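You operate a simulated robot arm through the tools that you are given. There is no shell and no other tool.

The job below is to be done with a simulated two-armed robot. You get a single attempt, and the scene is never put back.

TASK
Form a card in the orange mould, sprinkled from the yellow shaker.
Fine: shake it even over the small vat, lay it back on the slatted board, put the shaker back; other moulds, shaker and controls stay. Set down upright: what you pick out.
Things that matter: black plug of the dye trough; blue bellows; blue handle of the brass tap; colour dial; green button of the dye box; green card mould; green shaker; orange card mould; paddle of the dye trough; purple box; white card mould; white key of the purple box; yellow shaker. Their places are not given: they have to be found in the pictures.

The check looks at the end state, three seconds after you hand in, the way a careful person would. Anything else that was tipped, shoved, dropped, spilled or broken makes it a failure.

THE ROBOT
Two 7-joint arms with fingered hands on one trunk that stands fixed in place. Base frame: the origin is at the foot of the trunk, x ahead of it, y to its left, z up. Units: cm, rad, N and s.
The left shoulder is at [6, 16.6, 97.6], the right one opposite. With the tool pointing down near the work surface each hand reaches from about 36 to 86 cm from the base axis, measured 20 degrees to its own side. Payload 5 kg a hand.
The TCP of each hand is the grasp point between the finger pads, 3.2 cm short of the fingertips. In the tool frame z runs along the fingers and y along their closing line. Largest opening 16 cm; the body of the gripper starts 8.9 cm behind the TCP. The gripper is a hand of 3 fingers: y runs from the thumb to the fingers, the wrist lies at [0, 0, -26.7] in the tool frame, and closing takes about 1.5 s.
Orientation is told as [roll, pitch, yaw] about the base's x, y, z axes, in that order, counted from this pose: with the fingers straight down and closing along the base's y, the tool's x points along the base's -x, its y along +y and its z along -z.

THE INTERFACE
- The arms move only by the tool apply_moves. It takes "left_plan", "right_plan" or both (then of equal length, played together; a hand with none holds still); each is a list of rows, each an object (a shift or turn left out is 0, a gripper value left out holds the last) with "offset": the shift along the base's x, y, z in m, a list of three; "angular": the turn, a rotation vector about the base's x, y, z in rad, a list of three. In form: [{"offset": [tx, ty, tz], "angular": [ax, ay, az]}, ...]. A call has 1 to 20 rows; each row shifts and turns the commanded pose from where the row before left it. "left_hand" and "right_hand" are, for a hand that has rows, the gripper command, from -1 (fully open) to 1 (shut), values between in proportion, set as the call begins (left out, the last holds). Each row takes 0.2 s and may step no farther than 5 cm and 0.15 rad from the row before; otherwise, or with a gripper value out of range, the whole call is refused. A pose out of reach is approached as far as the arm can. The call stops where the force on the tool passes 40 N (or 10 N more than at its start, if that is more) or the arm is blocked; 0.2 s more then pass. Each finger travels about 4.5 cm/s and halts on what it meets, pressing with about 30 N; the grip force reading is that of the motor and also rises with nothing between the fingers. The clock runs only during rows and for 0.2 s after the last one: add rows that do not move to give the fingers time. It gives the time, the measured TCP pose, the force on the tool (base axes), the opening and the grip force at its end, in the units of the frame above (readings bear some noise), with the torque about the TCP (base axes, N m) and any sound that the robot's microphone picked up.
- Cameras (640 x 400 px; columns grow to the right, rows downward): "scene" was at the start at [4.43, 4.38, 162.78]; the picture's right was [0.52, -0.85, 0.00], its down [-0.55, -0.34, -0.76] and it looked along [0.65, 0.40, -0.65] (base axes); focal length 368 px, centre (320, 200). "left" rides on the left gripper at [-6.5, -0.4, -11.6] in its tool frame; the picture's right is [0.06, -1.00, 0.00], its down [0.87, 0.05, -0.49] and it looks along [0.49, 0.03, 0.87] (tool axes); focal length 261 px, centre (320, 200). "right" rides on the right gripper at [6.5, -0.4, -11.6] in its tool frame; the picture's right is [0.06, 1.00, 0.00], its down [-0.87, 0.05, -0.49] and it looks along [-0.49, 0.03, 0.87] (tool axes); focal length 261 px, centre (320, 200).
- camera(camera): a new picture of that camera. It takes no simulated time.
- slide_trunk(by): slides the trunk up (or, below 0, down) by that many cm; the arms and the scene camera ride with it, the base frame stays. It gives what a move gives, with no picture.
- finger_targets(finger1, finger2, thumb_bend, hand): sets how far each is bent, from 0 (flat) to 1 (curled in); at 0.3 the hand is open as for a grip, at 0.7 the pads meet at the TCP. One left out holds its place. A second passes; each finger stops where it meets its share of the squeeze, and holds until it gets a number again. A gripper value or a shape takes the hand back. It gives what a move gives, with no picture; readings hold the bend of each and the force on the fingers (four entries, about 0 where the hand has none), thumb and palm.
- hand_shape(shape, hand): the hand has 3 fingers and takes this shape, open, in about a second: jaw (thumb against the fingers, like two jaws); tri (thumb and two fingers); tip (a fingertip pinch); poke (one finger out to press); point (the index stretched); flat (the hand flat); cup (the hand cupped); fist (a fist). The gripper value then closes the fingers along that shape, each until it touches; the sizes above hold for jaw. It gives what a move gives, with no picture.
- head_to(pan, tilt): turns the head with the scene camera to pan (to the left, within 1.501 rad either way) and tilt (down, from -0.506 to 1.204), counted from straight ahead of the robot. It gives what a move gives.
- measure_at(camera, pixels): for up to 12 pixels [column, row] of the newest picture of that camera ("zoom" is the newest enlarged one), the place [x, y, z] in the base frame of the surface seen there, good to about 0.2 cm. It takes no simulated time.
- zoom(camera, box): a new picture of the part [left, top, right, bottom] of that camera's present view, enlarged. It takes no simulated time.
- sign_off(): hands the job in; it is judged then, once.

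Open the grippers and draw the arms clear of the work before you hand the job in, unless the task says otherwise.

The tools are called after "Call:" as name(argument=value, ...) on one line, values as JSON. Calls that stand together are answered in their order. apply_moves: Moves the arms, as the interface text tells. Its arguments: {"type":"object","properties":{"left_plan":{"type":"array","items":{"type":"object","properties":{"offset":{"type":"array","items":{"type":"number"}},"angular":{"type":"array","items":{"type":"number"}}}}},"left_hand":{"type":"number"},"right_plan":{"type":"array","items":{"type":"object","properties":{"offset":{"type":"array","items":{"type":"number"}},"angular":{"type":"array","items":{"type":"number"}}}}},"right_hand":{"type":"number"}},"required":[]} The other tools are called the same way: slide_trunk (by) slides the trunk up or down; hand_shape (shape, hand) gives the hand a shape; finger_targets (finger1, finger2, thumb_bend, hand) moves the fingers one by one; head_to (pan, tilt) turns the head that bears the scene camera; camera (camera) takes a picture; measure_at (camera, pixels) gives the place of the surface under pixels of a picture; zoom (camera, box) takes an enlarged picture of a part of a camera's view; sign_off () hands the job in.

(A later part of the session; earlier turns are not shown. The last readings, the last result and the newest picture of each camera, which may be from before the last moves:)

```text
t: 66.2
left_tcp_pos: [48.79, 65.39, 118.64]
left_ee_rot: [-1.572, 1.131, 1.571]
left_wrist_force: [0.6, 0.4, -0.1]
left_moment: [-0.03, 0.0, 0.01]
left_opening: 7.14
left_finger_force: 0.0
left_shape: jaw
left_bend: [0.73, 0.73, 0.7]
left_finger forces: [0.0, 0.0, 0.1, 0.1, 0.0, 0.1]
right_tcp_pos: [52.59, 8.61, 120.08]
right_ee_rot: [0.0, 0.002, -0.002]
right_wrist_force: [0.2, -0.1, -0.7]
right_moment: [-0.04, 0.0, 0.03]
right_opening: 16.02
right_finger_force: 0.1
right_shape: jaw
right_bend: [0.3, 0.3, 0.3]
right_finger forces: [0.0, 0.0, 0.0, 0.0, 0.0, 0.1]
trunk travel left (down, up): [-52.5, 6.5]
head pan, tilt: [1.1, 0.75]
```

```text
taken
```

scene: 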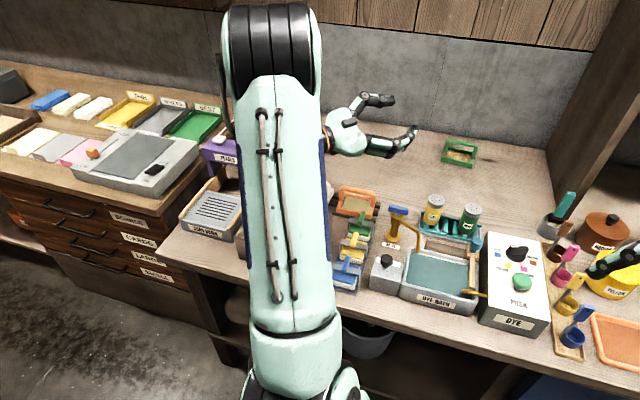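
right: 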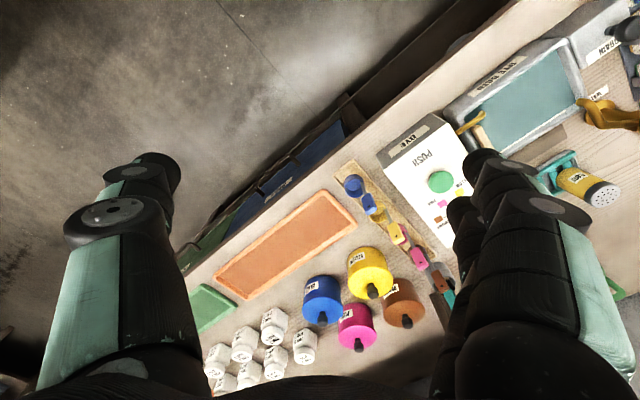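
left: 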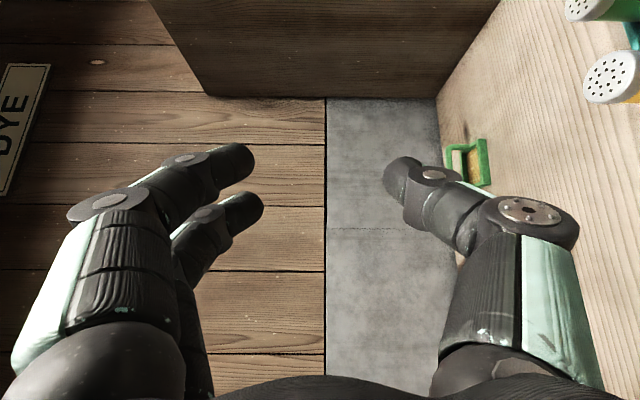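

Roll −2.7 rad reached with no complaint. A last 0.44 rad completes the inversion test.

Call:
apply_moves(left_plan=[{"angular": [-0.15, 0, 0]}, {"angular": [-0.15, 0, 0]}, {"angular": [-0.14, 0, 0]}, {}, {}])

Call:
camera(camera="left")

Call:
camera(camera="scene")

```text
t: 67.4
left_tcp_pos: [48.75, 65.24, 118.54]
left_ee_rot: [-1.513, 1.57, 1.627]
left_wrist_force: [-0.1, 0.4, -1.0]
left_moment: [0.02, 0.01, -0.03]
left_opening: 7.16
left_finger_force: 0.0
left_shape: jaw
left_bend: [0.73, 0.73, 0.7]
left_finger forces: [0.1, 0.1, 0.0, 0.1, 0.1, 0.0]
right_tcp_pos: [52.53, 8.61, 120.03]
right_ee_rot: [0.001, 0.0, -0.002]
right_wrist_force: [-0.2, 0.0, 0.7]
right_moment: [0.01, -0.02, -0.03]
right_opening: 15.98
right_finger_force: 0.0
right_shape: jaw
right_bend: [0.3, 0.3, 0.3]
right_finger forces: [0.0, 0.0, 0.0, 0.1, 0.0, 0.0]
trunk travel left (down, up): [-52.5, 6.5]
head pan, tilt: [1.1, 0.75]
```

```text
taken
```

left: 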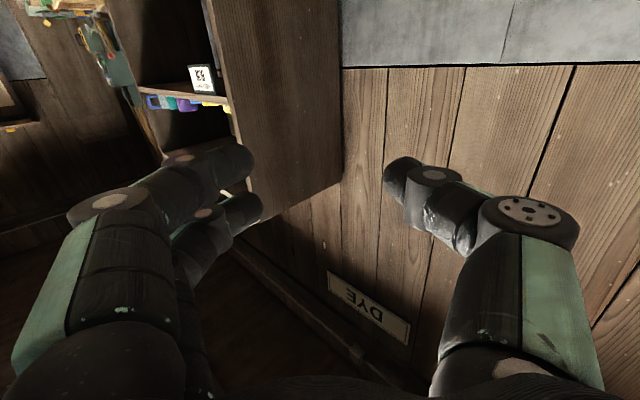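

```text
taken
```

scene: 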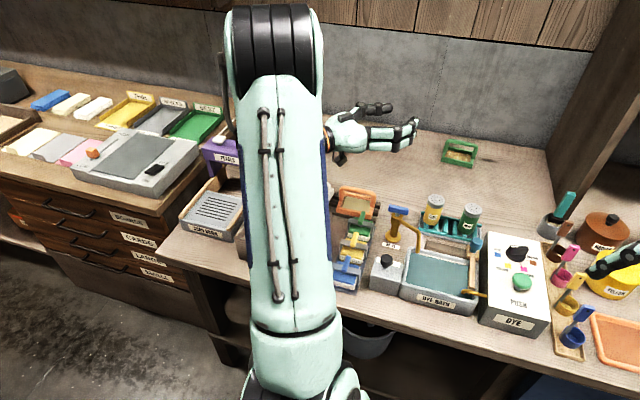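

Full inversion (roll −180°) is reachable. I now test the same inverted pose above the mould, at TCP about (49,76.4,104), without the shaker.

Call:
apply_moves(left_plan=[{"offset": [0, 0.03, -0.02]}, {"offset": [0, 0.03, -0.03]}, {"offset": [0, 0.03, -0.03]}, {"offset": [0.004, 0.02, -0.03]}, {"offset": [0, 0, -0.03]}, {}, {}])

Call:
camera(camera="scene")

```text
t: 69.0
left_tcp_pos: [49.38, 76.05, 104.52]
left_ee_rot: [-1.567, 1.569, 1.577]
left_wrist_force: [-0.1, 0.6, -0.8]
left_moment: [0.01, 0.03, 0.0]
left_opening: 7.16
left_finger_force: 0.0
left_shape: jaw
left_bend: [0.73, 0.73, 0.7]
left_finger forces: [0.0, 0.0, 0.0, 0.1, 0.0, 0.1]
right_tcp_pos: [52.57, 8.74, 120.05]
right_ee_rot: [0.0, 0.001, -0.003]
right_wrist_force: [0.5, -0.3, 0.5]
right_moment: [0.0, 0.01, 0.02]
right_opening: 15.98
right_finger_force: 0.0
right_shape: jaw
right_bend: [0.3, 0.3, 0.3]
right_finger forces: [0.0, 0.0, 0.1, 0.1, 0.0, 0.0]
trunk travel left (down, up): [-52.5, 6.5]
head pan, tilt: [1.1, 0.75]
```

```text
taken
```

scene: 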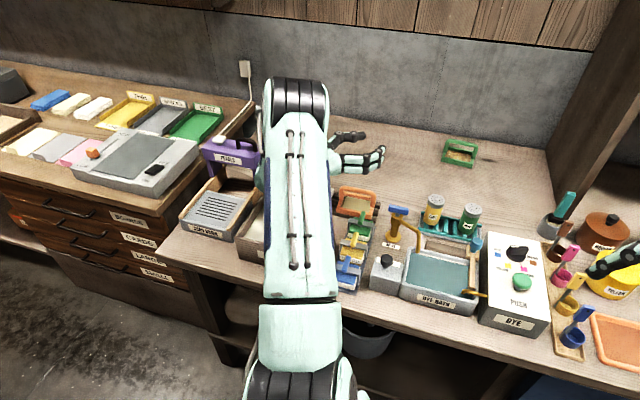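

The inverted pose over the mould is reachable too. Now I raise the hand, roll back +π to upright (hand still empty), and then pitch to the 45° grasp pose.

Call:
apply_moves(left_plan=[{"offset": [0, 0, 0.03], "angular": [0.15, 0, 0]}, {"offset": [0, 0, 0.03], "angular": [0.15, 0, 0]}, {"offset": [0, 0, 0.03], "angular": [0.15, 0, 0]}, {"angular": [0.15, 0, 0]}, {"angular": [0.15, 0, 0]}, {"angular": [0.15, 0, 0]}, {"angular": [0.15, 0, 0]}, {"angular": [0.15, 0, 0]}, {"angular": [0.15, 0, 0]}, {"angular": [0.15, 0, 0]}, {"angular": [0.15, 0, 0]}, {"angular": [0.15, 0, 0]}, {"angular": [0.15, 0, 0]}, {"angular": [0.15, 0, 0]}, {"angular": [0.15, 0, 0]}, {"angular": [0.15, 0, 0]}, {"angular": [0.15, 0, 0]}, {"angular": [0.15, 0, 0]}, {"angular": [0.15, 0, 0]}, {"angular": [0.15, 0, 0]}])

Call:
apply_moves(left_plan=[{"angular": [0.14, 0, 0]}, {"offset": [0.02, -0.02, 0], "angular": [0, 0.131, 0]}, {"offset": [0.02, -0.02, 0], "angular": [0, 0.131, 0]}, {"offset": [0.02, -0.02, 0], "angular": [0, 0.131, 0]}, {"offset": [0.02, -0.025, 0], "angular": [0, 0.131, 0]}, {"offset": [0.02, -0.025, 0], "angular": [0, 0.131, 0]}, {"offset": [0.02, -0.025, 0], "angular": [0, 0.13, 0]}, {}, {}])

Call:
camera(camera="left")

```text
t: 73.2
left_tcp_pos: [49.23, 76.39, 113.62]
left_ee_rot: [-1.57, -1.433, 1.57]
left_wrist_force: [0.0, 0.1, 0.4]
left_moment: [0.05, 0.01, -0.02]
left_opening: 7.16
left_finger_force: 0.0
left_shape: jaw
left_bend: [0.73, 0.73, 0.7]
left_finger forces: [0.1, 0.0, 0.0, 0.1, 0.1, 0.0]
right_tcp_pos: [52.43, 8.57, 120.04]
right_ee_rot: [0.0, 0.002, -0.003]
right_wrist_force: [0.3, 0.3, 0.2]
right_moment: [0.01, 0.02, 0.0]
right_opening: 16.0
right_finger_force: 0.0
right_shape: jaw
right_bend: [0.3, 0.3, 0.3]
right_finger forces: [0.0, 0.0, 0.1, 0.1, 0.0, 0.0]
trunk travel left (down, up): [-52.5, 6.5]
head pan, tilt: [1.1, 0.75]
```

```text
t: 75.2
left_tcp_pos: [61.48, 62.61, 113.5]
left_ee_rot: [-0.001, -0.784, 0.0]
left_wrist_force: [-0.2, 0.5, 0.3]
left_moment: [0.0, 0.04, -0.01]
left_opening: 7.18
left_finger_force: 0.0
left_shape: jaw
left_bend: [0.73, 0.73, 0.7]
left_finger forces: [0.1, 0.0, 0.0, 0.0, 0.0, 0.1]
right_tcp_pos: [52.63, 8.65, 120.0]
right_ee_rot: [0.001, 0.0, 0.0]
right_wrist_force: [-0.2, -0.7, 1.0]
right_moment: [-0.01, 0.06, -0.02]
right_opening: 15.98
right_finger_force: 0.0
right_shape: jaw
right_bend: [0.3, 0.3, 0.3]
right_finger forces: [0.1, 0.0, 0.0, 0.0, 0.1, 0.0]
trunk travel left (down, up): [-52.5, 6.5]
head pan, tilt: [1.1, 0.75]
```

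```text
taken
```

left: 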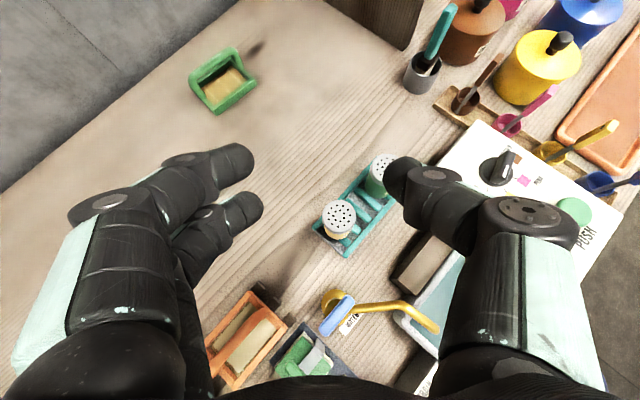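

The 45° pose is set; the yellow shaker's cap shows at (339,218). I measure the cap and its surroundings from here.

Call:
zoom(camera="left", box=[290, 140, 430, 270])

Call:
measure_at(camera="left", pixels=[[339, 217], [324, 217], [353, 217], [339, 204], [338, 230], [338, 238], [383, 172], [333, 300], [350, 303], [325, 330]])

```text
3.08 times, centred on (360, 205) of left
```

zoom: 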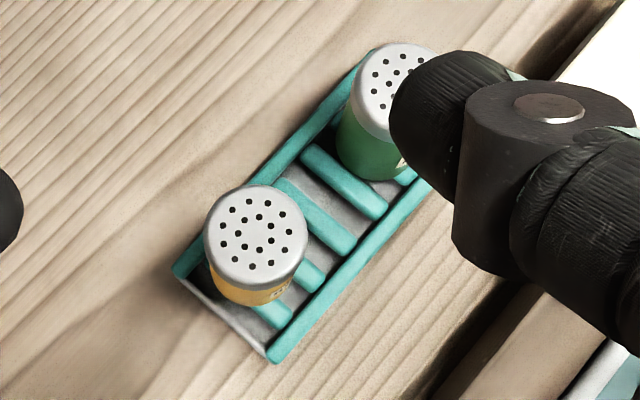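

```text
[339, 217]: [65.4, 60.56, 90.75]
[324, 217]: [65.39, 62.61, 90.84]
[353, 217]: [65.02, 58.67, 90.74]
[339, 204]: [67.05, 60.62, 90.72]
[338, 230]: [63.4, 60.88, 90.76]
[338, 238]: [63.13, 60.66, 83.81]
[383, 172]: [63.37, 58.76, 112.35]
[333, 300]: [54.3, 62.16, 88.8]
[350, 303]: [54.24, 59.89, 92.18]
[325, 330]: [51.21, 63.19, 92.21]
```

Cap centre is (65.4,60.65). With the grip point at z≈86.4, the TCP must go to (63.7,60.65,88.1). I go to z=101 above it first with 8 cm opening.

Call:
apply_moves(left_plan=[{"offset": [0.011, -0.01, -0.03]}, {"offset": [0.011, -0.0095, -0.03]}, {"offset": [0, 0, -0.035]}, {"offset": [0, 0, -0.03]}, {}, {}], left_hand=0)

Call:
camera(camera="left")

Call:
camera(camera="scene")

```text
t: 76.6
left_tcp_pos: [63.13, 60.88, 101.09]
left_ee_rot: [-0.003, -0.786, 0.002]
left_wrist_force: [0.6, 0.2, 0.3]
left_moment: [0.0, -0.01, -0.06]
left_opening: 7.95
left_finger_force: 0.0
left_shape: jaw
left_bend: [0.72, 0.72, 0.7]
left_finger forces: [0.0, 0.0, 0.1, 0.0, 0.1, 0.0]
right_tcp_pos: [52.45, 8.65, 120.04]
right_ee_rot: [0.0, 0.001, -0.001]
right_wrist_force: [-0.2, 0.7, 0.1]
right_moment: [-0.04, -0.02, -0.01]
right_opening: 16.01
right_finger_force: 0.1
right_shape: jaw
right_bend: [0.3, 0.3, 0.3]
right_finger forces: [0.0, 0.0, 0.1, 0.1, 0.0, 0.0]
trunk travel left (down, up): [-52.5, 6.5]
head pan, tilt: [1.1, 0.75]
```

```text
taken
```

left: 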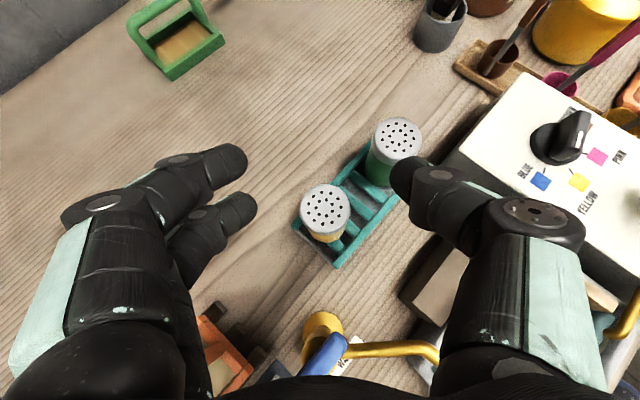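

```text
taken
```

scene: 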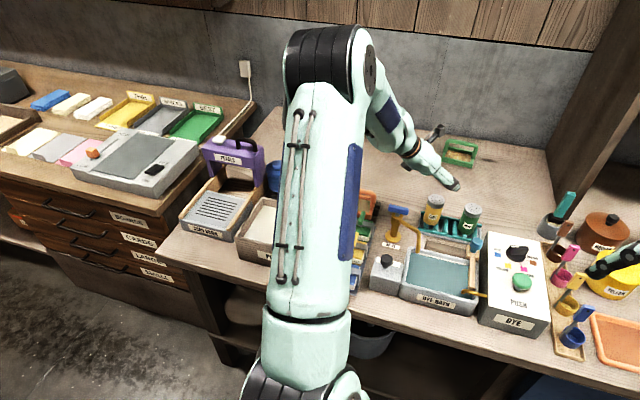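

TCP reads (63.13,60.88,101.09); I correct by (+0.5,−0.2) and go down to z≈94, then check the fit around the cap.

Call:
apply_moves(left_plan=[{"offset": [0.005, -0.002, -0.025]}, {"offset": [0, 0, -0.025]}, {"offset": [0, 0, -0.02]}, {}, {}])

Call:
camera(camera="left")

Call:
zoom(camera="scene", box=[370, 130, 510, 260])

```text
t: 77.8
left_tcp_pos: [63.7, 60.45, 93.97]
left_ee_rot: [-0.001, -0.784, 0.0]
left_wrist_force: [0.1, 0.2, 0.3]
left_moment: [0.0, -0.03, 0.02]
left_opening: 7.98
left_finger_force: 0.1
left_shape: jaw
left_bend: [0.72, 0.72, 0.7]
left_finger forces: [0.0, 0.0, 0.0, 0.1, 0.0, 0.1]
right_tcp_pos: [52.64, 8.59, 120.09]
right_ee_rot: [0.001, 0.0, -0.002]
right_wrist_force: [-0.3, 0.2, -0.3]
right_moment: [-0.01, -0.02, -0.02]
right_opening: 16.0
right_finger_force: 0.1
right_shape: jaw
right_bend: [0.3, 0.3, 0.3]
right_finger forces: [0.0, 0.0, 0.0, 0.0, 0.0, 0.0]
trunk travel left (down, up): [-52.5, 6.5]
head pan, tilt: [1.1, 0.75]
```

```text
taken
```

left: 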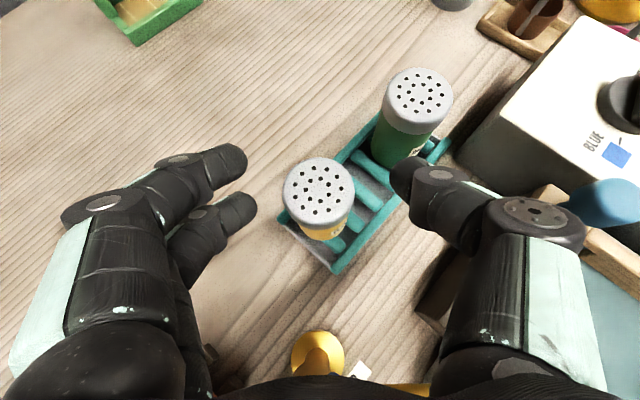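

```text
3.08 times, centred on (440, 195) of scene
```

zoom: 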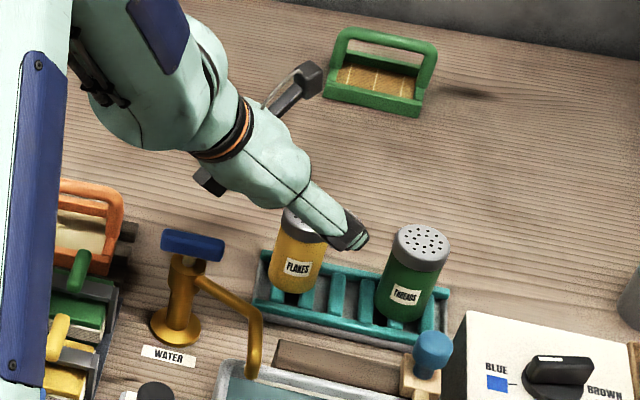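

The cap at (319,192) sits between fingers; but a black part under the wrist at zoom (210,180) is near the tap handle at (190,243). I measure its height to make sure it clears the tap.

Call:
measure_at(camera="zoom", pixels=[[210, 182], [205, 175], [215, 190], [190, 240], [165, 237], [220, 250], [240, 190], [270, 205], [120, 135], [100, 120]])

Call:
measure_at(camera="left", pixels=[[319, 191], [287, 190], [353, 190], [319, 160], [318, 220], [419, 92]])

```text
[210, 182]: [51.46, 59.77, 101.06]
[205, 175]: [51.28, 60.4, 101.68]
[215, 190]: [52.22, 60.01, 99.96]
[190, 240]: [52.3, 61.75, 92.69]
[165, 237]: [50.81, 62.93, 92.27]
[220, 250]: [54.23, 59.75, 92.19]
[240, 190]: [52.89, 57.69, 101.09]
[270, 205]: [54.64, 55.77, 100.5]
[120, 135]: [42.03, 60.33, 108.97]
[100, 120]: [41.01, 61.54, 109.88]
```

```text
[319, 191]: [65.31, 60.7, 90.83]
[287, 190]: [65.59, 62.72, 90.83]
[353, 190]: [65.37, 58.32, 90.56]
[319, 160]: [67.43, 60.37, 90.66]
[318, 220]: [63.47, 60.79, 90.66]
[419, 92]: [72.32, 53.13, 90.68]
```

The black part will clear the tap top by about 1.7 cm if I stop at TCP z≈88.4, and the cap is centred (column 319). I descend 5.5 cm in steps.

Call:
apply_moves(left_plan=[{"offset": [0, 0.001, -0.02]}, {"offset": [0, 0, -0.015]}, {"offset": [0, 0, -0.01]}, {"offset": [0, 0, -0.01]}, {}, {}])

Call:
camera(camera="left")

Call:
zoom(camera="scene", box=[370, 130, 510, 260])

```text
t: 79.2
left_tcp_pos: [63.79, 60.78, 88.71]
left_ee_rot: [0.001, -0.787, 0.001]
left_wrist_force: [-0.4, -0.1, 0.2]
left_moment: [0.02, 0.0, -0.01]
left_opening: 7.93
left_finger_force: 0.0
left_shape: jaw
left_bend: [0.72, 0.72, 0.7]
left_finger forces: [0.0, 0.0, 0.0, 0.0, 0.0, 0.0]
right_tcp_pos: [52.58, 8.6, 120.0]
right_ee_rot: [-0.001, 0.001, -0.001]
right_wrist_force: [-0.5, 0.6, 0.3]
right_moment: [0.02, 0.0, 0.0]
right_opening: 15.97
right_finger_force: 0.1
right_shape: jaw
right_bend: [0.3, 0.3, 0.3]
right_finger forces: [0.0, 0.1, 0.0, 0.1, 0.0, 0.0]
trunk travel left (down, up): [-52.5, 6.5]
head pan, tilt: [1.1, 0.75]
```

```text
taken
```

left: 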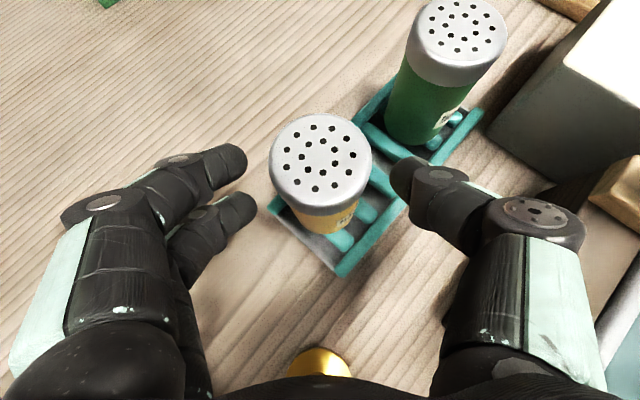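

```text
3.08 times, centred on (440, 195) of scene
```

zoom: 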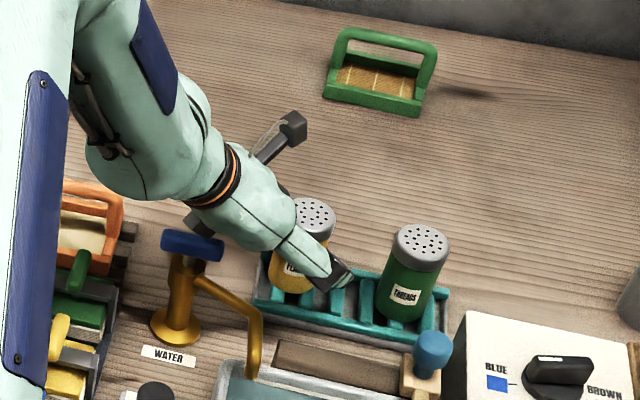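

The shaker is centred between the tips (finger tips at (245,160)/(250,205), thumb (393,175)). I double-check the tap clearance and then close.

Call:
measure_at(camera="zoom", pixels=[[198, 222], [208, 232], [190, 215], [190, 240], [215, 245], [185, 233]])

Call:
apply_moves(left_plan=[{}, {}, {}, {}, {}, {}, {}], left_hand=1)

Call:
camera(camera="left")

```text
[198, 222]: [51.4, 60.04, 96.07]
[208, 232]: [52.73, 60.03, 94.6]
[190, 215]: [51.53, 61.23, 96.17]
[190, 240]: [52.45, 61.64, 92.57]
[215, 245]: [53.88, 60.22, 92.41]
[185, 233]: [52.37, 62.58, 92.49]
```

```text
t: 80.8
left_tcp_pos: [63.89, 60.95, 88.62]
left_ee_rot: [0.001, -0.786, -0.001]
left_wrist_force: [-0.5, -0.1, -0.3]
left_moment: [0.04, 0.02, -0.03]
left_opening: 3.76
left_finger_force: 29.9
left_shape: jaw
left_bend: [0.73, 0.73, 0.7]
left_finger forces: [13.2, 12.9, 0.0, 0.0, 27.0, 0.0]
right_tcp_pos: [52.51, 8.68, 120.01]
right_ee_rot: [0.0, 0.0, -0.004]
right_wrist_force: [0.2, 0.3, -0.3]
right_moment: [0.02, 0.01, 0.0]
right_opening: 16.0
right_finger_force: 0.0
right_shape: jaw
right_bend: [0.3, 0.3, 0.3]
right_finger forces: [0.0, 0.0, 0.0, 0.0, 0.0, 0.0]
trunk travel left (down, up): [-52.5, 6.5]
head pan, tilt: [1.1, 0.75]
```

```text
taken
```

left: 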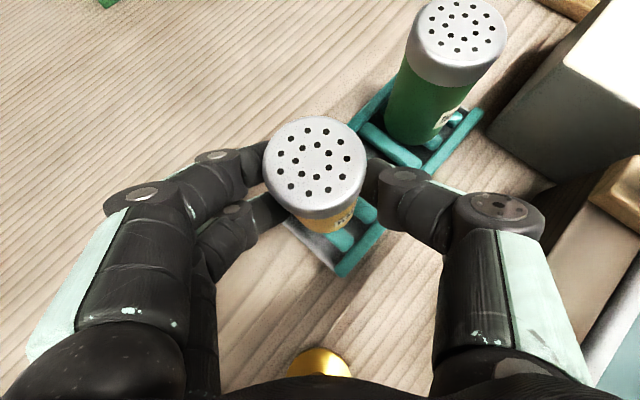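

Firm grip: 13 N per finger, 27 N thumb, opening 3.76 cm. I check that the shaker is still upright by measuring the cap plane.

Call:
measure_at(camera="left", pixels=[[314, 160], [272, 160], [358, 160], [314, 125], [312, 200], [290, 135], [340, 190], [345, 250], [320, 240]])

Call:
zoom(camera="scene", box=[400, 180, 490, 250])

```text
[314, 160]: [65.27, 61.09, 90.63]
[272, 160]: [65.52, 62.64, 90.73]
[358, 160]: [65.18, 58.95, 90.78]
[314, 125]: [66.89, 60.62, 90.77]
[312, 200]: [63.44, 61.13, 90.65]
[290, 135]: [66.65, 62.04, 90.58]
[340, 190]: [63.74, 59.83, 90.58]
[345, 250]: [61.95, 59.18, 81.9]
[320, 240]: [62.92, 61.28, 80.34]
```

```text
5.71 times, centred on (445, 215) of scene
```

zoom: 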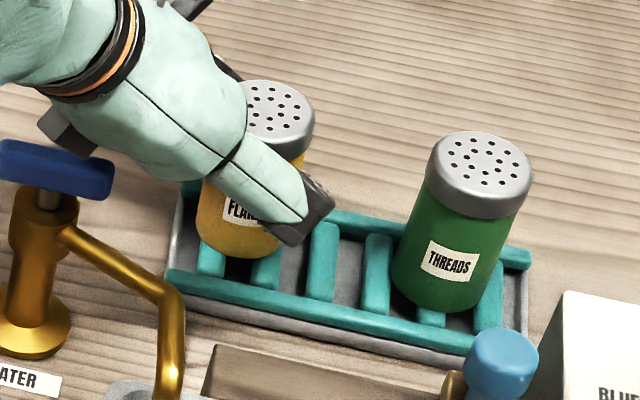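

The shaker is upright (cap plane z 90.6–90.8) and firmly held. I lift it straight up slowly to about z=104.

Call:
apply_moves(left_plan=[{"offset": [0, 0, 0.005]}, {"offset": [0, 0, 0.01]}, {"offset": [0, 0, 0.02]}, {"offset": [0, 0, 0.025]}, {"offset": [0, 0, 0.025]}, {"offset": [0, 0, 0.025]}, {"offset": [0, 0, 0.025]}, {"offset": [0, 0, 0.015]}, {}])

Call:
camera(camera="left")

Call:
camera(camera="scene")

```text
t: 82.8
left_tcp_pos: [63.91, 61.03, 103.73]
left_ee_rot: [-0.002, -0.786, 0.002]
left_wrist_force: [0.0, 0.1, -1.1]
left_moment: [0.03, 0.0, 0.0]
left_opening: 3.78
left_finger_force: 30.6
left_shape: jaw
left_bend: [0.73, 0.73, 0.7]
left_finger forces: [13.4, 13.0, 0.0, 0.0, 27.1, 0.0]
right_tcp_pos: [52.64, 8.62, 119.98]
right_ee_rot: [0.0, 0.0, -0.001]
right_wrist_force: [-0.6, 0.0, 0.3]
right_moment: [0.0, 0.02, -0.02]
right_opening: 16.02
right_finger_force: 0.0
right_shape: jaw
right_bend: [0.3, 0.3, 0.3]
right_finger forces: [0.0, 0.0, 0.0, 0.0, 0.0, 0.0]
trunk travel left (down, up): [-52.5, 6.5]
head pan, tilt: [1.1, 0.75]
```

```text
taken
```

left: 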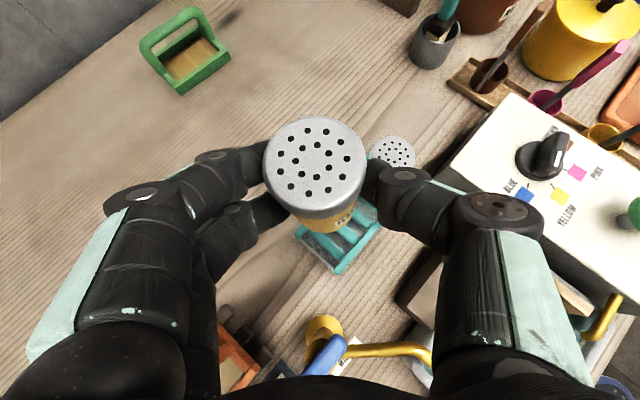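

```text
taken
```

scene: 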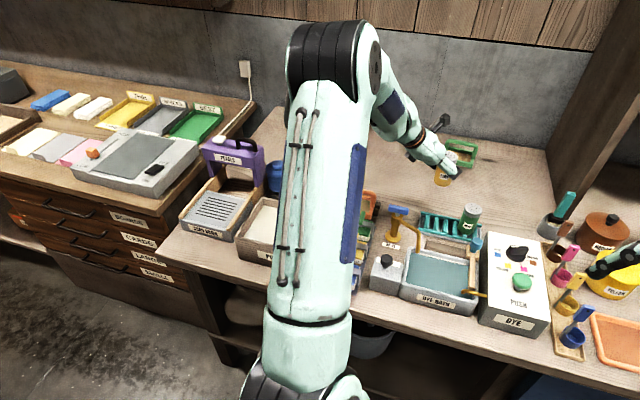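

The shaker is lifted cleanly. I measure the tall neighbours (purple box at (232,148), bellows at (277,175)) to plan arm clearance over the vat.

Call:
measure_at(camera="scene", pixels=[[210, 147], [255, 155], [232, 140], [222, 140], [273, 166], [275, 180], [246, 243], [262, 203], [205, 160], [255, 180]])

Call:
measure_at(camera="left", pixels=[[314, 160], [272, 160], [358, 160], [314, 125], [312, 200], [345, 215], [330, 250], [310, 240]])

```text
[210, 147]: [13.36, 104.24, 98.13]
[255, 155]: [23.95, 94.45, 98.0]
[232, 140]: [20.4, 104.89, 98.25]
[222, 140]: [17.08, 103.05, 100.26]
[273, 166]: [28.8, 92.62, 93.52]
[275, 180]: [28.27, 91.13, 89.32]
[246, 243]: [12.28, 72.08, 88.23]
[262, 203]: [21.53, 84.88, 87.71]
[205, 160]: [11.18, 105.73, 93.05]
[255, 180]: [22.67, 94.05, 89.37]
```

```text
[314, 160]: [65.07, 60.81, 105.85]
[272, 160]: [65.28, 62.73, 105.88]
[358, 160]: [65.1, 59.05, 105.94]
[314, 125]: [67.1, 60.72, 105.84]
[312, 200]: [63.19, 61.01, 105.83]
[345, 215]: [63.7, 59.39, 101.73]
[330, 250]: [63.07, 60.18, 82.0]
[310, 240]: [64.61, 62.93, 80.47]
```

Neighbours are well clear of the planned wrist position. I carry the shaker upright to above the mould, TCP about (48.9,73.9,106).

Call:
apply_moves(left_plan=[{"offset": [-0.01, 0.009, 0.003]}, {"offset": [-0.018, 0.0155, 0.004]}, {"offset": [-0.02, 0.0175, 0.004]}, {"offset": [-0.02, 0.0175, 0.004]}, {"offset": [-0.02, 0.0175, 0.004]}, {"offset": [-0.02, 0.0175, 0.004]}, {"offset": [-0.018, 0.0155, 0]}, {"offset": [-0.014, 0.012, 0]}, {"offset": [-0.0095, 0.008, 0]}, {}, {}])

Call:
camera(camera="left")

Call:
camera(camera="scene")

```text
t: 85.2
left_tcp_pos: [48.84, 73.88, 105.81]
left_ee_rot: [-0.001, -0.786, -0.001]
left_wrist_force: [-0.5, -0.1, -0.7]
left_moment: [0.01, 0.02, 0.01]
left_opening: 3.76
left_finger_force: 29.9
left_shape: jaw
left_bend: [0.73, 0.73, 0.7]
left_finger forces: [13.4, 13.0, 0.0, 0.1, 26.9, 0.0]
right_tcp_pos: [52.46, 8.77, 120.05]
right_ee_rot: [-0.001, 0.0, -0.003]
right_wrist_force: [-0.5, 0.2, 0.1]
right_moment: [0.02, 0.02, 0.0]
right_opening: 16.0
right_finger_force: 0.0
right_shape: jaw
right_bend: [0.3, 0.3, 0.3]
right_finger forces: [0.0, 0.1, 0.0, 0.0, 0.1, 0.0]
trunk travel left (down, up): [-52.5, 6.5]
head pan, tilt: [1.1, 0.75]
```

```text
taken
```

left: 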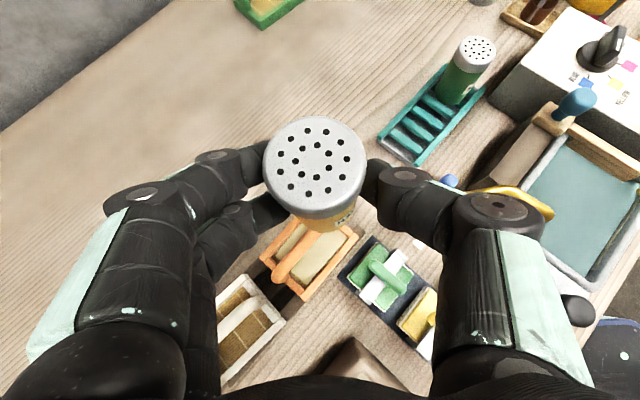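

```text
taken
```

scene: 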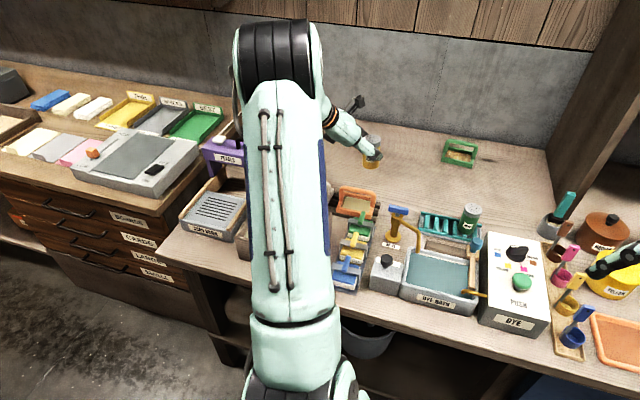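

The mould with its sheet is visible at (310,255) in the left picture. I measure its frame corners once more to aim the sprinkle.

Call:
zoom(camera="left", box=[240, 200, 380, 310])

Call:
zoom(camera="scene", box=[310, 170, 400, 240])

Call:
measure_at(camera="zoom", pixels=[[180, 140], [460, 170], [150, 280], [420, 310], [270, 230], [380, 240], [300, 130]])

```text
3.64 times, centred on (310, 255) of left
```

zoom: 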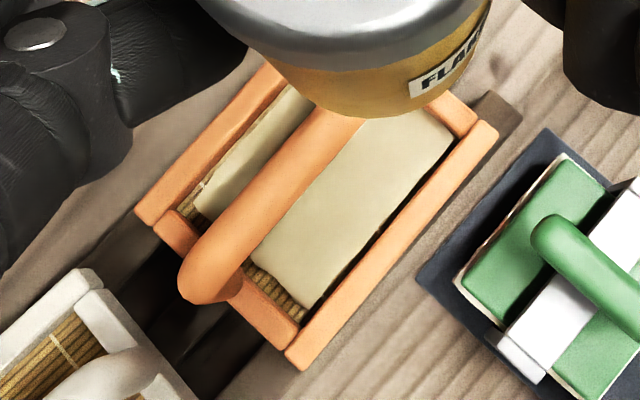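

```text
5.71 times, centred on (355, 205) of scene
```

zoom: 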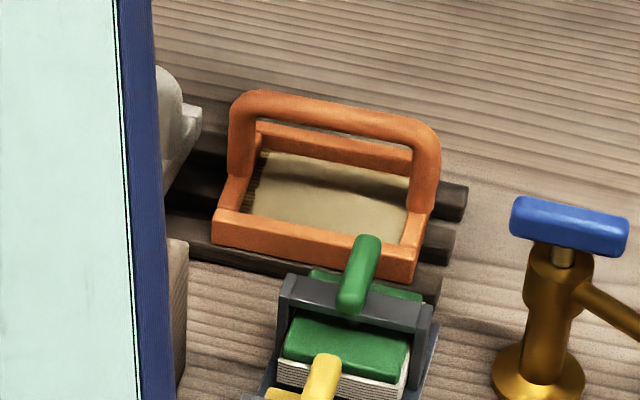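

```text
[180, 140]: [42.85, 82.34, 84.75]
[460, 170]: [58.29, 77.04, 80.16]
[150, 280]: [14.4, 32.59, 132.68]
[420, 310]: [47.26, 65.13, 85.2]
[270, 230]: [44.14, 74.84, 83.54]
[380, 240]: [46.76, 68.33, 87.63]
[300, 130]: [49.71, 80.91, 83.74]
```

The scene zoom shows the sheet inside the frame; I measure the sheet's visible corners to get its centre.

Call:
measure_at(camera="zoom", pixels=[[272, 158], [404, 182], [398, 230], [255, 212], [330, 195], [300, 180], [370, 210], [335, 115], [222, 213], [408, 250]])

```text
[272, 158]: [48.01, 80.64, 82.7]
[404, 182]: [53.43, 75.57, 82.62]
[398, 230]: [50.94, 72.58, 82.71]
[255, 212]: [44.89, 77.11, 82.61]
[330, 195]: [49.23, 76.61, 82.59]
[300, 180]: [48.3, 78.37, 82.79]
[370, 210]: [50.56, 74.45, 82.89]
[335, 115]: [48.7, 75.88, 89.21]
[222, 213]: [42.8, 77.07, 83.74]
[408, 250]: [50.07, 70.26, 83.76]
```

The sheet's centre is about (49.3,76.5) at z 82.7. Now I pitch the hand up to 10° above horizontal (shaker tilts back ~55°, holes still above level) while lowering to z≈101.

Call:
apply_moves(left_plan=[{"offset": [0, 0, -0.005], "angular": [0, -0.137, 0]}, {"offset": [0, 0, -0.008], "angular": [0, -0.137, 0]}, {"offset": [0, 0, -0.008], "angular": [0, -0.137, 0]}, {"offset": [0, 0, -0.008], "angular": [0, -0.137, 0]}, {"offset": [0, 0, -0.008], "angular": [0, -0.137, 0]}, {"offset": [0, 0, -0.006], "angular": [0, -0.137, 0]}, {"offset": [0.003, 0, -0.003], "angular": [0, -0.138, 0]}, {}, {}])

Call:
camera(camera="scene")

Call:
zoom(camera="scene", box=[230, 100, 420, 250])

```text
t: 87.2
left_tcp_pos: [49.27, 73.93, 101.24]
left_ee_rot: [-3.139, -1.395, 3.136]
left_wrist_force: [0.7, -0.9, -0.9]
left_moment: [0.02, 0.0, 0.04]
left_opening: 3.74
left_finger_force: 30.1
left_shape: jaw
left_bend: [0.73, 0.73, 0.7]
left_finger forces: [13.4, 13.0, 0.0, 0.0, 26.8, 0.1]
right_tcp_pos: [52.45, 8.64, 120.04]
right_ee_rot: [0.0, -0.001, -0.001]
right_wrist_force: [-1.2, -0.3, 0.4]
right_moment: [-0.02, 0.04, -0.02]
right_opening: 15.99
right_finger_force: 0.1
right_shape: jaw
right_bend: [0.3, 0.3, 0.3]
right_finger forces: [0.0, 0.0, 0.1, 0.0, 0.0, 0.0]
trunk travel left (down, up): [-52.5, 6.5]
head pan, tilt: [1.1, 0.75]
```

```text
taken
```

scene: 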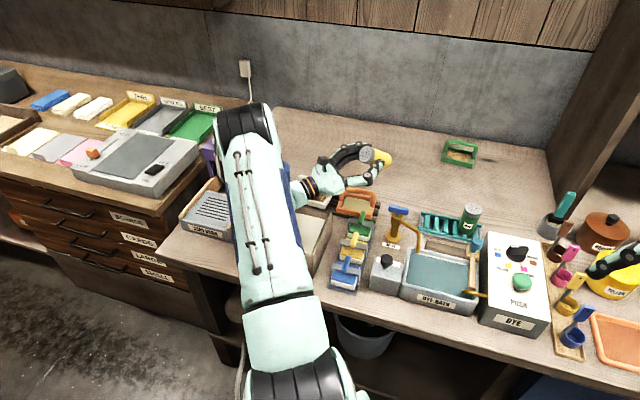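

```text
2.67 times, centred on (325, 175) of scene
```

zoom: 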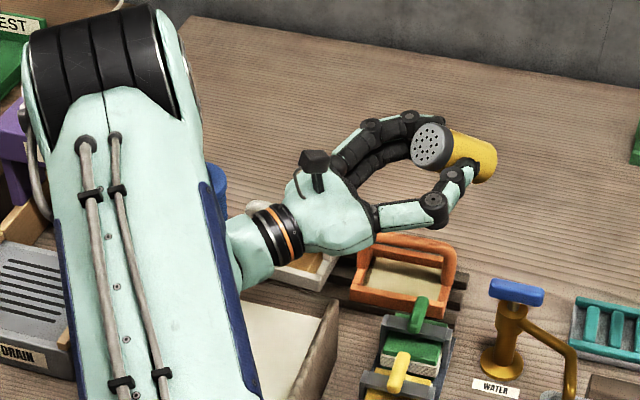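

The shaker is tilted back over the mould as planned. The elbow at (245,120) seems close to the purple box in the picture, so I measure its real place.

Call:
measure_at(camera="scene", pixels=[[245, 115], [222, 115], [270, 120], [225, 135], [300, 195], [315, 185], [325, 165], [375, 155], [287, 205], [365, 157]])

```text
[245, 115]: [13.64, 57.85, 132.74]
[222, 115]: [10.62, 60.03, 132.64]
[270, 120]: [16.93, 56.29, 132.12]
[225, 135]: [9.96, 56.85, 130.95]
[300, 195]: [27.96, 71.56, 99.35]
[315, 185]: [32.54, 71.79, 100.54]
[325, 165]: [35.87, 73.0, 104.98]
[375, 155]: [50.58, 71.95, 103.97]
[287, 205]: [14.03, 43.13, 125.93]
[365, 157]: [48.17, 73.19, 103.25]
```

The elbow is high (z≈131), so all is clear. I roll the first ~86° about the tool axis (10 rows); the holes stay at or above level.

Call:
apply_moves(left_plan=[{"offset": [0, 0.0001, 0], "angular": [-0.1473, 0, -0.026]}, {"offset": [0, 0.0001, 0], "angular": [-0.1473, 0, -0.026]}, {"offset": [0, 0.0001, 0], "angular": [-0.1473, 0, -0.026]}, {"offset": [0, 0.0001, 0], "angular": [-0.1473, 0, -0.026]}, {"offset": [0, 0.0001, 0], "angular": [-0.1473, 0, -0.026]}, {"offset": [0, 0.0001, 0], "angular": [-0.1473, 0, -0.026]}, {"offset": [0, 0.0001, 0], "angular": [-0.1473, 0, -0.026]}, {"offset": [0, 0.0001, 0], "angular": [-0.1473, 0, -0.026]}, {}])

Call:
camera(camera="scene")

Call:
zoom(camera="scene", box=[270, 110, 430, 240])

```text
t: 89.2
left_tcp_pos: [49.15, 73.77, 101.23]
left_ee_rot: [-1.758, -0.365, 1.639]
left_wrist_force: [-0.4, 1.1, -1.2]
left_moment: [0.03, 0.0, -0.02]
left_opening: 3.75
left_finger_force: 29.4
left_shape: jaw
left_bend: [0.73, 0.73, 0.7]
left_finger forces: [13.5, 13.3, 0.0, 0.1, 26.7, 0.0]
right_tcp_pos: [52.54, 8.63, 120.0]
right_ee_rot: [0.0, -0.001, -0.002]
right_wrist_force: [-0.1, -0.4, -0.1]
right_moment: [0.0, -0.02, 0.02]
right_opening: 15.99
right_finger_force: 0.0
right_shape: jaw
right_bend: [0.3, 0.3, 0.3]
right_finger forces: [0.0, 0.1, 0.0, 0.1, 0.1, 0.1]
trunk travel left (down, up): [-52.5, 6.5]
head pan, tilt: [1.1, 0.75]
```

```text
taken
```

scene: 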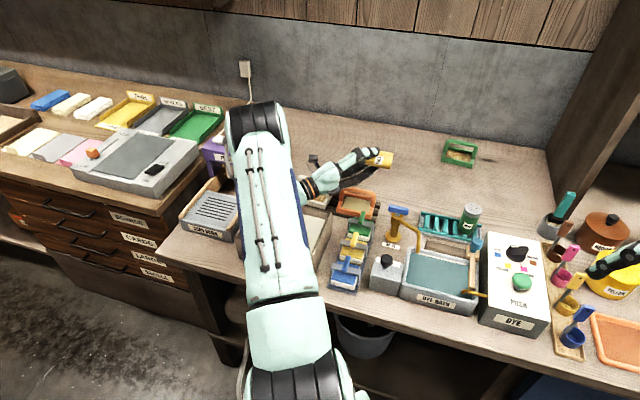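

```text
3.08 times, centred on (350, 175) of scene
```

zoom: 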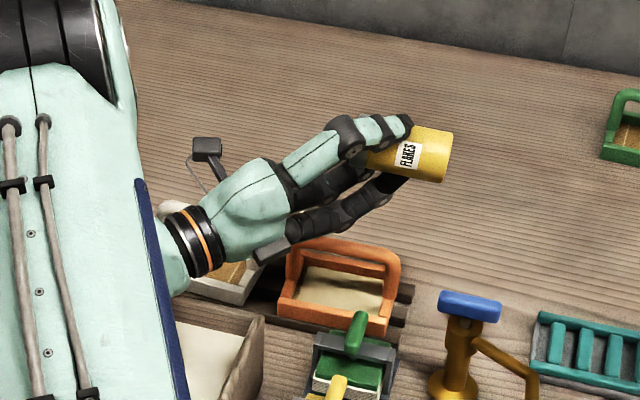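

Roll at 69°, everything clear. I continue the roll through to full inversion (13 rows) while shifting y so the holes stay above the sheet's centre.

Call:
apply_moves(left_plan=[{"offset": [0, 0, 0], "angular": [-0.1473, 0, -0.026]}, {"offset": [0, 0.0005, 0], "angular": [-0.1473, 0, -0.026]}, {"offset": [0, 0.0001, 0], "angular": [-0.1473, 0, -0.026]}, {"offset": [0, 0.0006, 0], "angular": [-0.1473, 0, -0.026]}, {"offset": [0, 0.0011, 0], "angular": [-0.1473, 0, -0.026]}, {"offset": [0, 0.0016, 0], "angular": [-0.1473, 0, -0.026]}, {"offset": [0, 0.0021, 0], "angular": [-0.1473, 0, -0.026]}, {"offset": [0, 0.0025, 0], "angular": [-0.1473, 0, -0.026]}, {"offset": [0, 0.0029, 0], "angular": [-0.1473, 0, -0.026]}, {"offset": [0, 0.0032, 0], "angular": [-0.1473, 0, -0.026]}, {"offset": [0, 0.0034, 0], "angular": [-0.1473, 0, -0.026]}, {"offset": [0, 0.0035, 0], "angular": [-0.1473, 0, -0.026]}, {"offset": [0, 0.0037, 0], "angular": [-0.1473, 0, -0.026]}, {}])

Call:
camera(camera="scene")

Call:
zoom(camera="scene", box=[270, 110, 430, 240])

```text
t: 92.2
left_tcp_pos: [49.18, 76.41, 101.35]
left_ee_rot: [3.13, 1.396, -0.012]
left_wrist_force: [0.4, -0.1, -1.2]
left_moment: [-0.02, 0.06, 0.02]
left_opening: 3.76
left_finger_force: 29.8
left_shape: jaw
left_bend: [0.73, 0.73, 0.7]
left_finger forces: [13.5, 13.0, 0.0, 0.0, 27.0, 0.0]
right_tcp_pos: [52.51, 8.59, 120.09]
right_ee_rot: [0.001, 0.0, -0.001]
right_wrist_force: [0.3, -0.5, -0.3]
right_moment: [-0.02, 0.02, -0.03]
right_opening: 15.99
right_finger_force: 0.0
right_shape: jaw
right_bend: [0.3, 0.3, 0.3]
right_finger forces: [0.1, 0.0, 0.0, 0.0, 0.0, 0.0]
trunk travel left (down, up): [-52.5, 6.5]
head pan, tilt: [1.1, 0.75]
```

```text
taken
```

scene: 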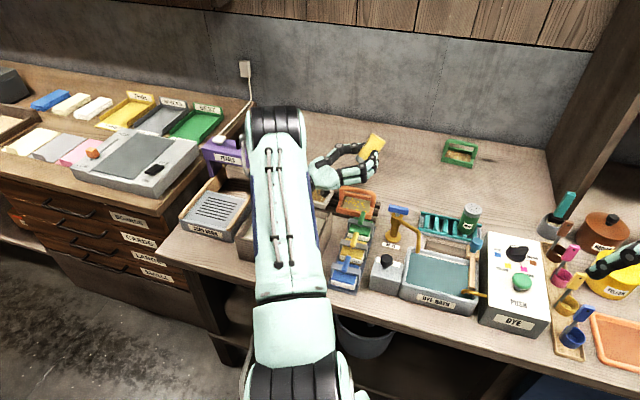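

```text
3.08 times, centred on (350, 175) of scene
```

zoom: 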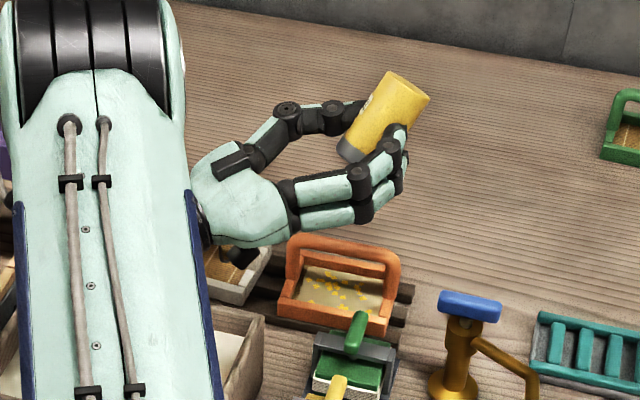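

Flakes have already landed on the sheet at zoom (335,290). I zoom closer to see their spread and whether any are outside.

Call:
zoom(camera="scene", box=[320, 170, 400, 230])

```text
6.67 times, centred on (360, 200) of scene
```

zoom: 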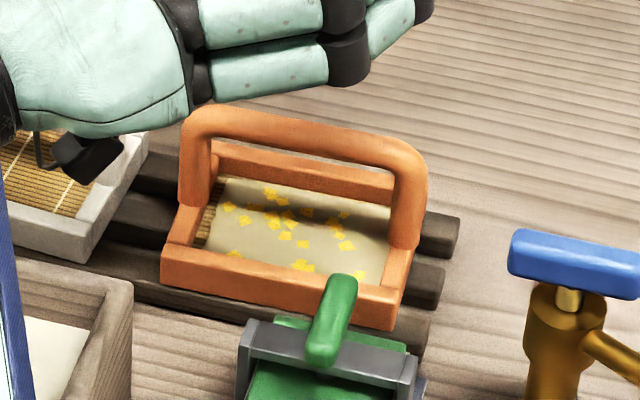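

About twenty flakes lie spread on the sheet, none outside. I give two gentle vertical shakes for a fuller sprinkle and look again.

Call:
apply_moves(left_plan=[{"offset": [0, 0, 0.006]}, {"offset": [0, 0, -0.012]}, {"offset": [0, 0, 0.012]}, {"offset": [0, 0, -0.006]}, {}])

Call:
zoom(camera="scene", box=[320, 170, 400, 230])

```text
t: 93.4
left_tcp_pos: [49.14, 76.47, 101.38]
left_ee_rot: [3.143, 1.397, -0.001]
left_wrist_force: [-0.4, -0.3, -0.4]
left_moment: [0.02, 0.06, 0.01]
left_opening: 3.73
left_finger_force: 30.1
left_shape: jaw
left_bend: [0.73, 0.73, 0.7]
left_finger forces: [13.4, 12.9, 0.0, 0.1, 27.0, 0.1]
right_tcp_pos: [52.53, 8.64, 120.03]
right_ee_rot: [-0.002, 0.0, -0.001]
right_wrist_force: [-0.6, 0.7, -0.1]
right_moment: [-0.01, 0.01, -0.01]
right_opening: 16.01
right_finger_force: 0.2
right_shape: jaw
right_bend: [0.3, 0.3, 0.3]
right_finger forces: [0.1, 0.0, 0.0, 0.0, 0.0, 0.0]
trunk travel left (down, up): [-52.5, 6.5]
head pan, tilt: [1.1, 0.75]
```

```text
6.67 times, centred on (360, 200) of scene
```

zoom: 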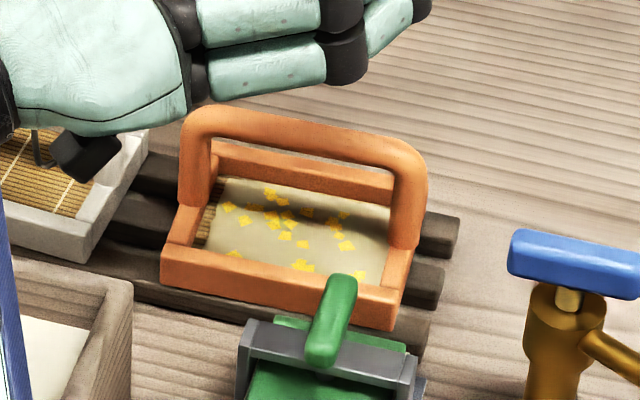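

The flake pattern is unchanged. One slightly brisker pair of shakes (2 cm up and down, staying above the sheet) to see whether more comes.

Call:
apply_moves(left_plan=[{"offset": [0, 0, 0.02]}, {"offset": [0, 0, -0.02]}, {"offset": [0, 0, 0.02]}, {"offset": [0, 0, -0.02]}, {"offset": [0, 0, 0.02]}, {"offset": [0, 0, -0.02]}, {}])

Call:
zoom(camera="scene", box=[320, 170, 400, 230])

```text
t: 95.0
left_tcp_pos: [49.36, 76.29, 101.46]
left_ee_rot: [-3.136, 1.395, 0.005]
left_wrist_force: [-0.4, -0.3, -0.9]
left_moment: [-0.02, 0.03, 0.01]
left_opening: 3.72
left_finger_force: 29.8
left_shape: jaw
left_bend: [0.73, 0.73, 0.7]
left_finger forces: [13.4, 13.0, 0.0, 0.0, 27.1, 0.1]
right_tcp_pos: [52.45, 8.44, 120.11]
right_ee_rot: [0.002, -0.001, -0.002]
right_wrist_force: [-0.3, -0.6, 0.0]
right_moment: [0.01, -0.04, 0.03]
right_opening: 16.0
right_finger_force: 0.1
right_shape: jaw
right_bend: [0.3, 0.3, 0.3]
right_finger forces: [0.0, 0.1, 0.0, 0.1, 0.0, 0.0]
trunk travel left (down, up): [-52.5, 6.5]
head pan, tilt: [1.1, 0.75]
```

```text
6.67 times, centred on (360, 200) of scene
```

zoom: 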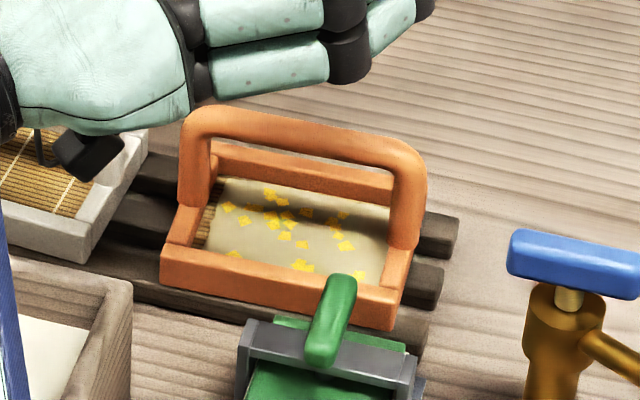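

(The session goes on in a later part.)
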